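You operate a simulated robot arm through the tools that you are given. There is no shell and no other tool. Be economical: measure what you need, move in short steps, check, and stop when the job is done.

You run a simulated robot arm. Do the job below in one go: nothing can be reset, and whatever is moved stays where it is left.

JOB
Take the blue cloth weight and put it on the yellow button tray.

Only the result counts: the job must be done as asked and must still hold three seconds after the hand-in. Knocking over, shifting, dropping, spilling or breaking anything else fails it.

ROBOT AND FRAMES
A 7-joint arm with a two-finger parallel gripper, fixed in place. Base frame: the origin is at the foot of the arm, x ahead of it, y to its left, z up; the work surface is at about z = 800. Units: mm, rad, N and s.
With the tool pointing down near the work surface it reaches from about 300 to 700 mm from the base axis. Its first joint turns from -1.152 to 1.152 rad. Payload 1.57 kg.
The TCP is the grasp point between the finger pads, 30 mm short of the fingertips. In the tool frame z runs along the fingers and y along their closing line. The gripper opens to 110 mm. The fingers are 24 mm wide and 12 mm thick; the gripper's body (48 by 112 mm) begins 78 mm behind the TCP.
Orientation is that of the tool frame in the base frame, as [roll, pitch, yaw] about the fixed x, y, z axes, in that order (R = Rz(yaw) Ry(pitch) Rx(roll)). With the fingers straight down and closing along the base's y, the tool's x points along the base's -x, its y along +y and its z along -z.

CONTROLS
- The arm moves only by the tool arm_command. Its argument "steps" is a list of rows, each an object of numbers (a shift or turn left out is 0, a gripper value left out holds the last): "tx", "ty", "tz": the shift along the tool's x, y, z in units of 40 mm (1.0 is 40 mm); "ax", "ay", "az": the turn, a rotation vector about the tool's x, y, z in units of 8 degrees (1.0 is 8 degrees); "grip": the closure, from 0 (fully open) to 1 (shut). In form: [{"tx": .., "ty": .., "tz": .., "ax": .., "ay": .., "az": .., "grip": ..}, ...]. A call has 1 to 10 rows; each row shifts and turns the commanded pose from where the row before left it, along the tool's axes as they then stand. A call with a number of a shift or a turn outside -1 to 1 is refused whole. Each row takes 0.2 s and may step no farther than 50 mm and 0.15 rad from the row before; otherwise, or with a gripper value out of range, the whole call is refused. A pose out of reach is approached as far as the arm can. The call stops where the force on the tool passes 40 N (or 10 N more than at its start, if that is more) or the arm is blocked; 0.2 s more then pass. The fingers move at their own pace (about 108 mm/s each) and stop on an object; they squeeze with about 38 N. The grip force told is the motor's: it shows also when the fingers shut on nothing. Time passes only in rows, and 0.2 s behind the last, so rows that do not move let the fingers close. It gives the time, the measured TCP pose, the force on the tool (base axes), the opening and the grip force at its end, in the units of the frame above (readings bear some noise), and new pictures: "views" is both (left out), scene, wrist or none.
- Cameras (640 x 400 px; columns grow to the right, rows downward): "scene" is fixed at [168.7, -390.7, 1405.3]; the picture's right is [0.79, -0.61, 0.00], its down [-0.44, -0.57, -0.70] and it looks along [0.42, 0.55, -0.72] (base axes); focal length 367 px, centre (320, 200). "wrist" rides on the gripper at [-36, 0, -80] in the tool frame; the picture's right is [0.00, -1.00, 0.00], its down [0.97, 0.00, -0.24] and it looks along [0.24, 0.00, 0.97] (tool axes); focal length 218 px, centre (320, 200).
- locate(camera, pixels): for up to 12 pixels [column, row] of the newest picture of that camera ("zoom" is the newest enlarged one), the place [x, y, z] in the base frame of the surface seen there, good to about 2 mm, but the place of the scene camera against the robot may be out by one fixed shift of up to 25 mm in any direction. No time passes.
- inspect(camera, box): a new picture of the part [left, top, right, bottom] of that camera's present view, enlarged. No time passes.
- job_done(): hands the job in; it is judged then, once.

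Go step by step. Measure first, check grasps and placings, and put right what went wrong. The budget is 60 turns and 120 pictures, counting those below and the enlarged ones. Unless the task says otherwise, let go and move clear before handing in, and close with one line.

The tools are called after "Call:" as name(argument=value, ...) on one line, values as JSON. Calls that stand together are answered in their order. arm_command: Moves the arm, as the interface text tells. Its arguments: {"type":"object","properties":{"steps":{"type":"array"},"views":{"type":"string","enum":["both","scene","wrist","none"]}},"required":["steps"]} The other tools are called the same way: locate (camera, pixels) gives the place of the surface under pixels of a picture; inspect (camera, box) takes an enlarged picture of a part of a camera's view; job_done () hands the job in.

At the start:

```text
time: 0.0
ee_pos: [411.8, -50.6, 1072.0]
tool_rot: [3.141, 0.001, -3.14]
force: [-0.1, -0.1, -0.3]
finger_gap: 109.9
finger_force: 0.0
```

scene: 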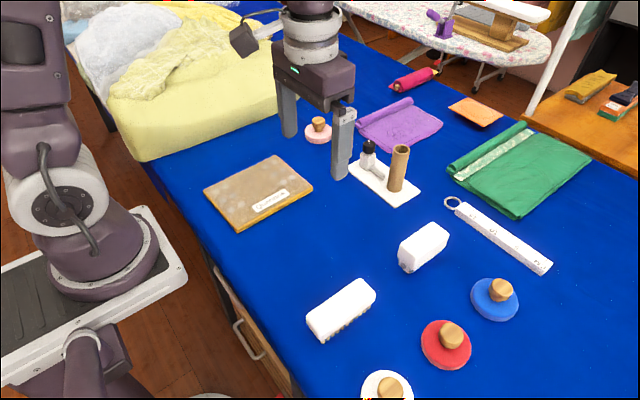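
wrist: 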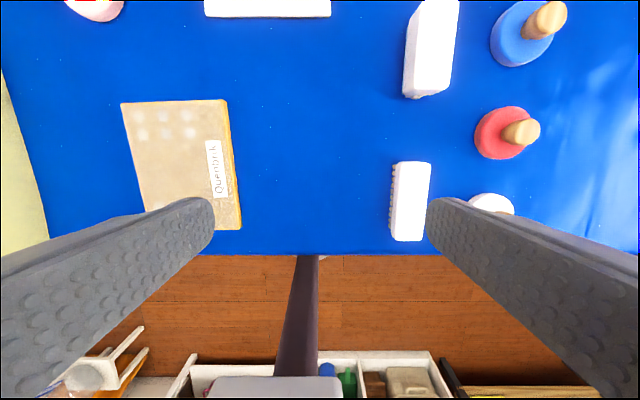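

The blue weight with a wooden knob is at scene (495,298). The tan board at (258,192) may be the tray, so I'll look closer at both and measure them.

Call:
inspect(camera="scene", box=[190, 140, 350, 240])

Call:
inspect(camera="scene", box=[340, 180, 640, 400])

Call:
inspect(camera="wrist", box=[100, 80, 260, 240])

Call:
locate(camera="scene", pixels=[[502, 286], [485, 305], [495, 318], [450, 330], [238, 228], [312, 187], [275, 156], [205, 190], [255, 185], [505, 294], [300, 210]])

Call:
locate(camera="wrist", pixels=[[550, 17], [515, 30], [520, 62], [125, 105], [226, 101], [238, 226], [180, 160], [300, 200], [495, 30], [180, 130]])

```text
4.00 times, centred on (270, 190) of scene
```

zoom: 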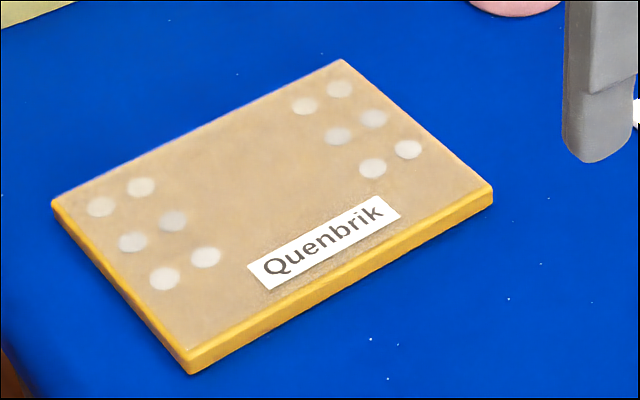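

```text
1.82 times, centred on (490, 290) of scene
```

zoom: 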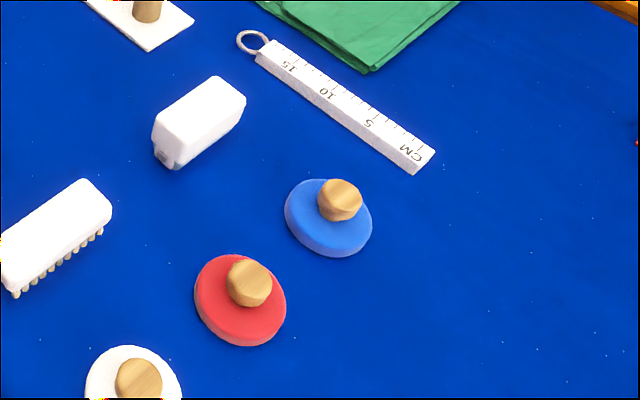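

```text
2.50 times, centred on (180, 160) of wrist
```

zoom: 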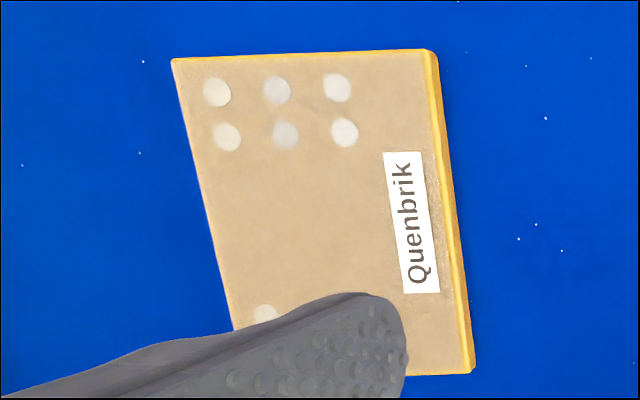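

```text
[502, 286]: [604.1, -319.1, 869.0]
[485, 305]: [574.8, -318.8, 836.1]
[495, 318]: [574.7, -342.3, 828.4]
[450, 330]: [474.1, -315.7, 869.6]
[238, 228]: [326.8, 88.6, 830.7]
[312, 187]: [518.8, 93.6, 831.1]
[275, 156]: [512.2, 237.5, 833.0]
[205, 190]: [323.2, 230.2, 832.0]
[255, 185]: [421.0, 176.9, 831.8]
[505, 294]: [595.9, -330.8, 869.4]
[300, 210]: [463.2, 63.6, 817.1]
```

```text
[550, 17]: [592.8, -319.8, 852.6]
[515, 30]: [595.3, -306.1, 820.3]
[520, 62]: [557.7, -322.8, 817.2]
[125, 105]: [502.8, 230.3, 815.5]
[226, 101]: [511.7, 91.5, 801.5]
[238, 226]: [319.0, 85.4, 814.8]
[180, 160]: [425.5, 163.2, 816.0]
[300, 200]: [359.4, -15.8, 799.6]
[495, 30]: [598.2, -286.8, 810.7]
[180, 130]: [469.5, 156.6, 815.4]
```

The tray top is flat with a yellow rim: z≈815, x 320–512, y 86–234. The scene camera reads about (+8, +5, +17) too high. The blue weight's knob is near (592, -323, 852), so I'll hover above it and look.

Call:
arm_command(steps=[{"tx": -0.56, "ty": -0.85, "tz": 0.2, "grip": 0}, {"tx": -0.56, "ty": -0.85, "tz": 0.2}, {"tx": -0.56, "ty": -0.85, "tz": 0.2}, {"tx": -0.56, "ty": -0.85, "tz": 0.2}, {"tx": -0.56, "ty": -0.85, "tz": 0.2}, {"tx": -0.56, "ty": -0.85, "tz": 0.2}, {"tx": -0.56, "ty": -0.85, "tz": 0.2}, {"tx": -0.56, "ty": -0.85, "tz": 0.2}, {}])

```text
time: 2.0
ee_pos: [585.9, -312.8, 1010.1]
tool_rot: [3.139, -0.001, 3.141]
force: [-0.3, 0.1, 0.1]
finger_gap: 109.9
finger_force: 0.0
out of reach, approached as far as the arm can: row 8
```

scene: 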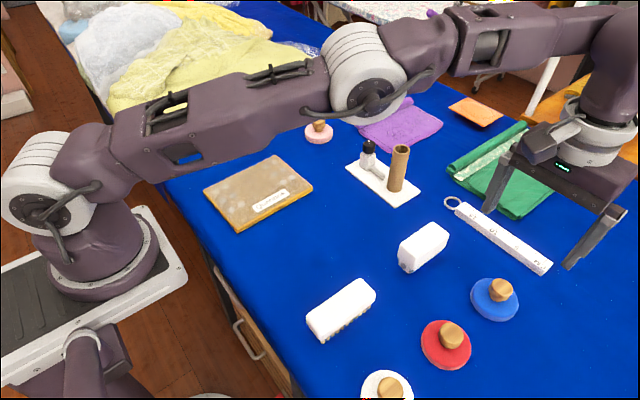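
wrist: 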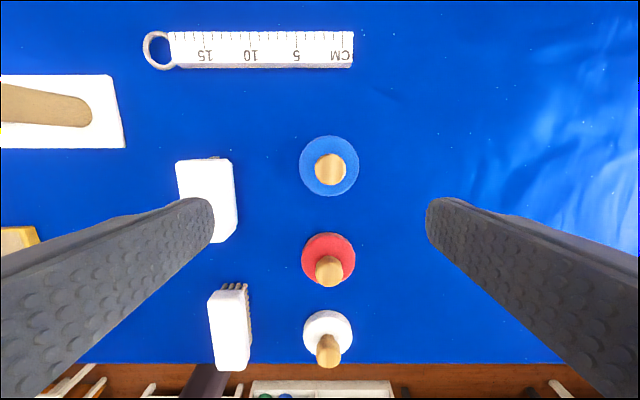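

The weight is in clear view at wrist (329,166), knob at (330,169). I'll measure the knob and disc edges, and the white brush near the left finger.

Call:
locate(camera="wrist", pixels=[[330, 168], [317, 169], [343, 169], [330, 155], [330, 182], [303, 166], [355, 166], [329, 140], [329, 192], [234, 195], [210, 165], [329, 235]])

Call:
inspect(camera="wrist", box=[280, 120, 380, 220])

```text
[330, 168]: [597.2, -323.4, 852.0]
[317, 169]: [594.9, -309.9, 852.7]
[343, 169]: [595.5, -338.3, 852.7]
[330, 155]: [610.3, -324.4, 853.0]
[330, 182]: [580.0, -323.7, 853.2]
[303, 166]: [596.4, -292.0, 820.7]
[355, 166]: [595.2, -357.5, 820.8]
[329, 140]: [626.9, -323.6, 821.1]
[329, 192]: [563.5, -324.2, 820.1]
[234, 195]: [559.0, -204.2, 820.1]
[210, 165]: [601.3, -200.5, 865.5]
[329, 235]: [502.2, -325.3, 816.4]
```

```text
4.00 times, centred on (330, 170) of wrist
```

zoom: 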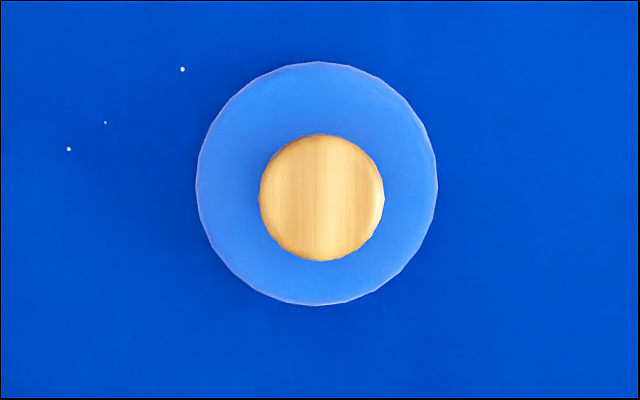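

The knob centre is (595.5, -324), Ø30, with its top at 852; the disc is Ø66 with its top at 820. I'll descend part way, where the reach is better, and check the position.

Call:
arm_command(steps=[{"tz": 0.9}, {"tz": 0.9}, {}], views="none")

```text
time: 2.8
ee_pos: [584.1, -314.0, 938.8]
tool_rot: [3.141, -0.001, 3.141]
force: [-0.1, 0.7, -1.1]
finger_gap: 110.0
finger_force: 0.0
```

The commanded pose was clamped to the reachable one, so I'll correct by +11.4 in x and -10 in y, then lower to about z 880.

Call:
arm_command(steps=[{"tz": 0.5}, {"tx": -0.285, "ty": -0.25, "tz": 0.5}, {"tz": 0.45}, {}], views="wrist")

```text
time: 3.8
ee_pos: [596.4, -324.7, 880.4]
tool_rot: [-3.141, -0.001, -3.141]
force: [0.0, 0.6, 0.1]
finger_gap: 110.0
finger_force: 0.0
```

wrist: 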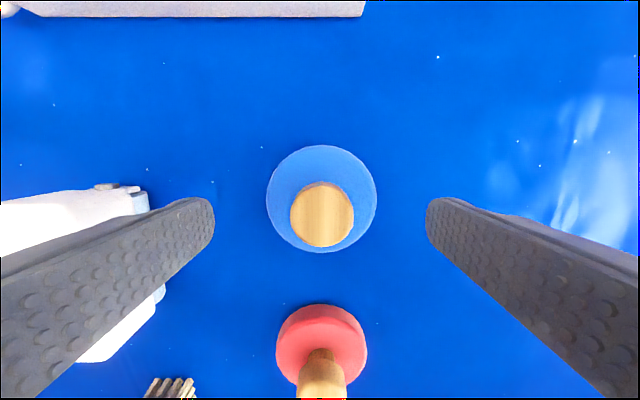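

The knob at (322,214) is centred between the fingers. I'll lower to z≈854 and close.

Call:
arm_command(steps=[{"tz": 0.4}, {"tz": 0.26}, {}, {"grip": 1}, {}, {}, {}], views="wrist")

```text
time: 5.4
ee_pos: [594.6, -324.3, 853.8]
tool_rot: [3.141, -0.001, 3.141]
force: [-0.3, -2.9, -0.5]
finger_gap: 34.2
finger_force: 37.8
```

wrist: 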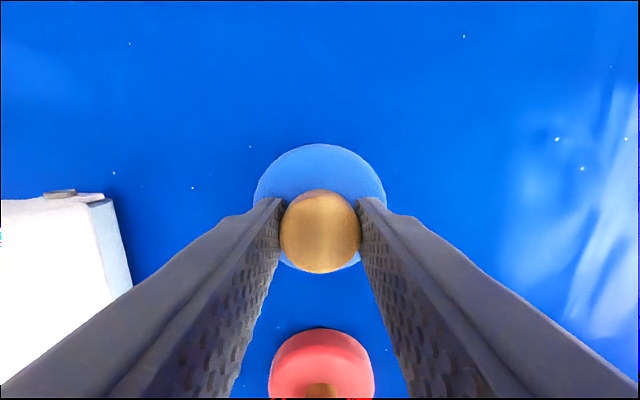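

The fingers stopped at a 34 mm gap with 38 N, so the knob is gripped. I'll lift straight up in small steps.

Call:
arm_command(steps=[{"tz": -0.3}, {"tz": -0.5}, {"tz": -0.7}, {"tz": -0.7}, {}])

```text
time: 6.6
ee_pos: [597.8, -323.6, 943.5]
tool_rot: [3.141, 0.001, -3.139]
force: [0.1, 0.1, -4.5]
finger_gap: 34.3
finger_force: 37.7
```

scene: 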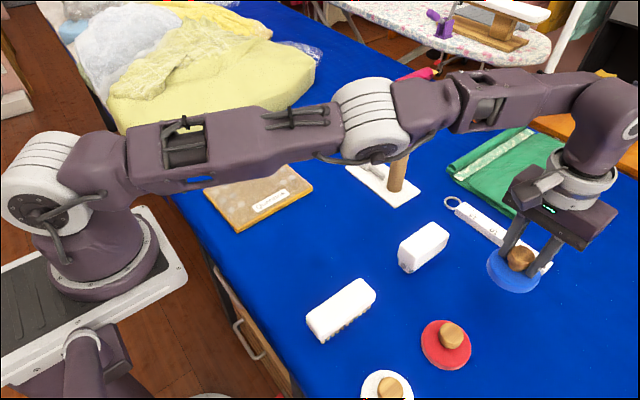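
wrist: 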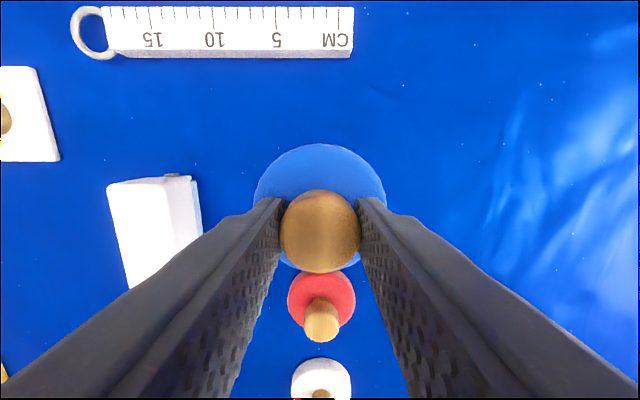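

The weight is lifted cleanly (about 4.5 N). I'll rise while drawing in toward the base to clear the spool stand and brushes, then swing left over the tray.

Call:
arm_command(steps=[{"tx": 0.7, "tz": -0.8}, {"tx": 1.0, "tz": -0.7}, {"tx": 1.0, "tz": -0.6}, {"tx": 0.9, "ty": 0.6, "tz": -0.3}, {"tx": 0.5, "ty": 1.0}, {"tx": 0.4, "ty": 1.0}, {"ty": 1.0}, {"ty": 1.0}, {"ty": 1.0}, {}])

```text
time: 8.8
ee_pos: [414.2, -99.0, 1037.7]
tool_rot: [-3.141, 0.001, -3.141]
force: [0.0, -0.1, -5.0]
finger_gap: 34.0
finger_force: 38.1
```

scene: 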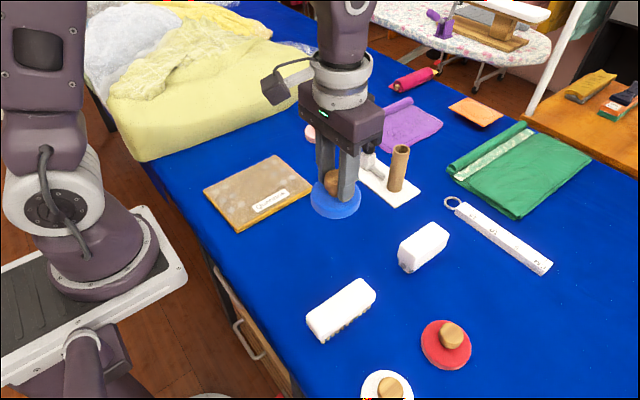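
wrist: 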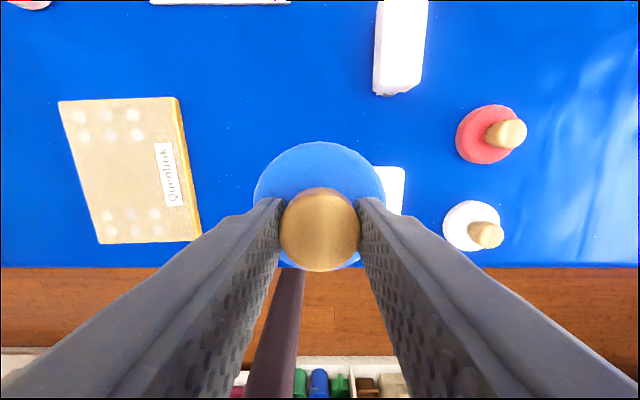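

The weight hangs level at (414, -99). I'll move 258 mm in +y to the tray's centre and lower to z≈940.

Call:
arm_command(steps=[{"ty": 1.0}, {"ty": 1.0}, {"ty": 1.0}, {"ty": 1.0}, {"ty": 1.0}, {"ty": 0.9}, {"ty": 0.55, "tz": 0.6}, {"tz": 1.0}, {"tz": 0.8}, {}])

```text
time: 11.0
ee_pos: [415.8, 158.6, 941.2]
tool_rot: [-3.141, 0.0, -3.14]
force: [-0.2, 0.5, -5.0]
finger_gap: 34.2
finger_force: 38.1
```

scene: 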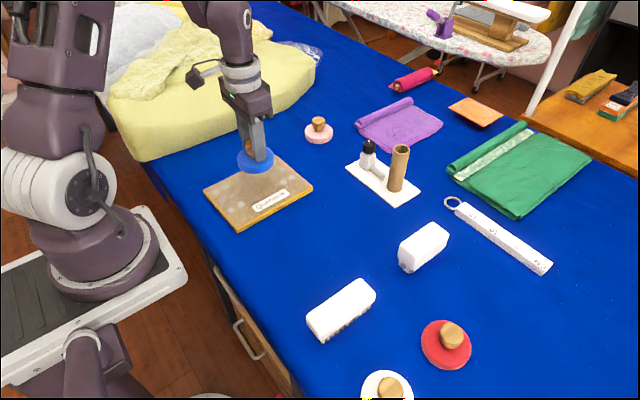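
wrist: 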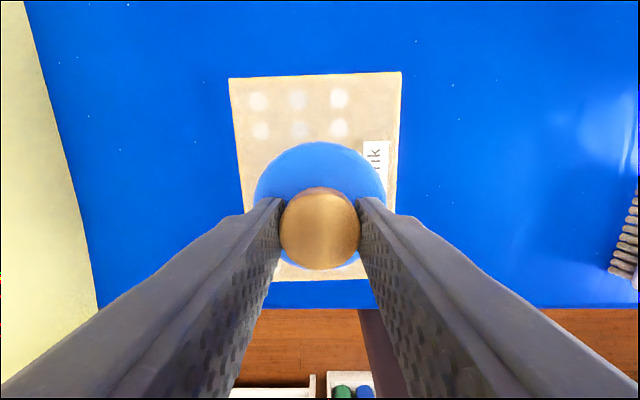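

The weight is over the tray centre, inside its edges. Contact should come at TCP z≈869–870, so I'll lower to 877 and then creep.

Call:
arm_command(steps=[{"tz": 0.7}, {"tz": 0.6}, {"tz": 0.3}, {}, {"tz": 0.06}, {"tz": 0.05}, {}])

```text
time: 12.6
ee_pos: [415.5, 157.3, 873.4]
tool_rot: [3.141, 0.001, 3.141]
force: [-0.5, -1.2, -5.2]
finger_gap: 34.0
finger_force: 37.7
```

scene: 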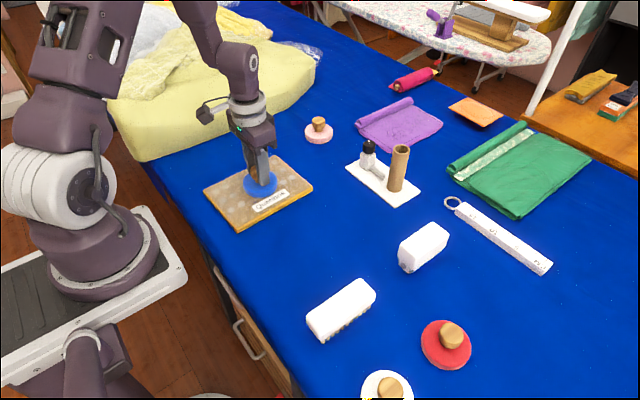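
wrist: 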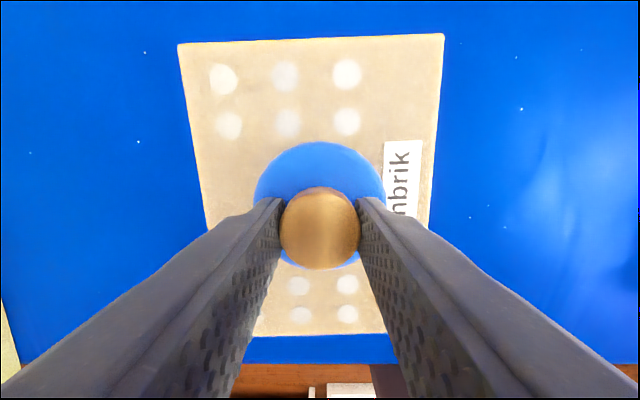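

It is still hanging (force -5.2 N), so I'll creep down in 1 mm steps to feel contact.

Call:
arm_command(steps=[{"tz": 0.025}, {"tz": 0.025}, {"tz": 0.025}, {}], views="none")

```text
time: 13.4
ee_pos: [415.6, 157.4, 871.0]
tool_rot: [3.141, -0.001, 3.141]
force: [-4.5, -0.5, 14.6]
finger_gap: 34.4
finger_force: 37.9
stopped in row 3: the force on the tool passed its limit (the readings are from after the stop); the commanded pose is now the measured one
```

Contact: the force has turned to +14.6 N at z 871. I'll ease up a hair and open the fingers.

Call:
arm_command(steps=[{"tz": -0.012}, {}, {"grip": 0.55}, {}, {}])

```text
time: 14.6
ee_pos: [416.4, 157.5, 871.4]
tool_rot: [-3.141, 0.001, -3.141]
force: [-0.5, 1.2, -0.5]
finger_gap: 49.3
finger_force: 0.0
```

scene: 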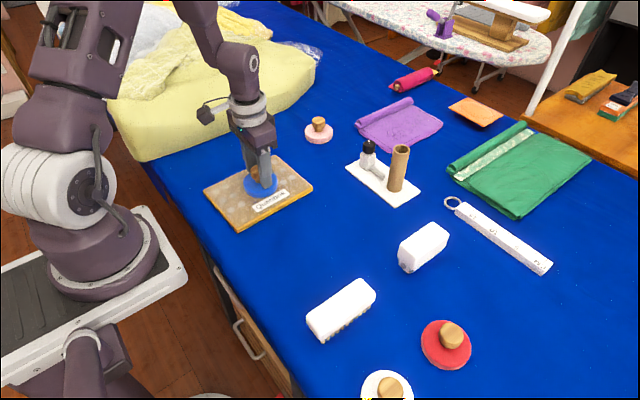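
wrist: 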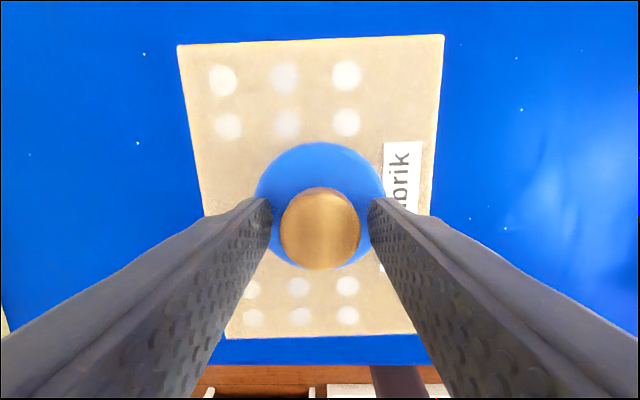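

The weight is free (gap 49 mm, no load) and standing on the tray. I'll lift straight up and check.

Call:
arm_command(steps=[{"tz": -0.3}, {"tz": -0.8}, {"tz": -1.0}, {"tz": -1.0}, {"tz": -1.0}, {}])

```text
time: 16.0
ee_pos: [417.2, 158.3, 1035.1]
tool_rot: [-3.141, 0.004, 3.141]
force: [0.4, -0.4, -0.2]
finger_gap: 49.6
finger_force: 0.0
```

scene: 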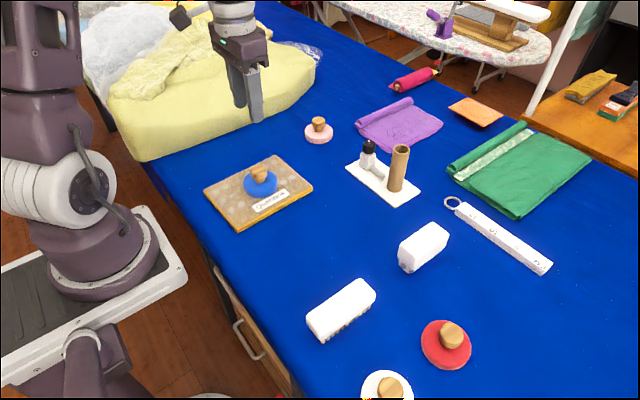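
wrist: 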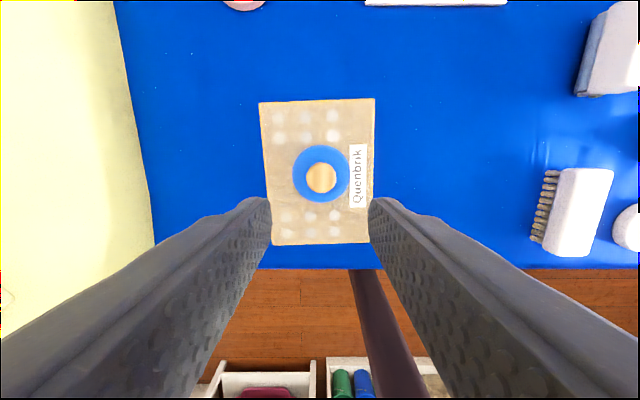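

The blue weight stands upright in the middle of the tray at wrist (321,174). The tray and everything else are where they were and the gripper is clear, so I'm handing in.

Call:
job_done()

```text
The job is handed in.
```

The blue cloth weight is standing on the yellow button tray, the gripper is clear, and the last pictures show nothing else moved.
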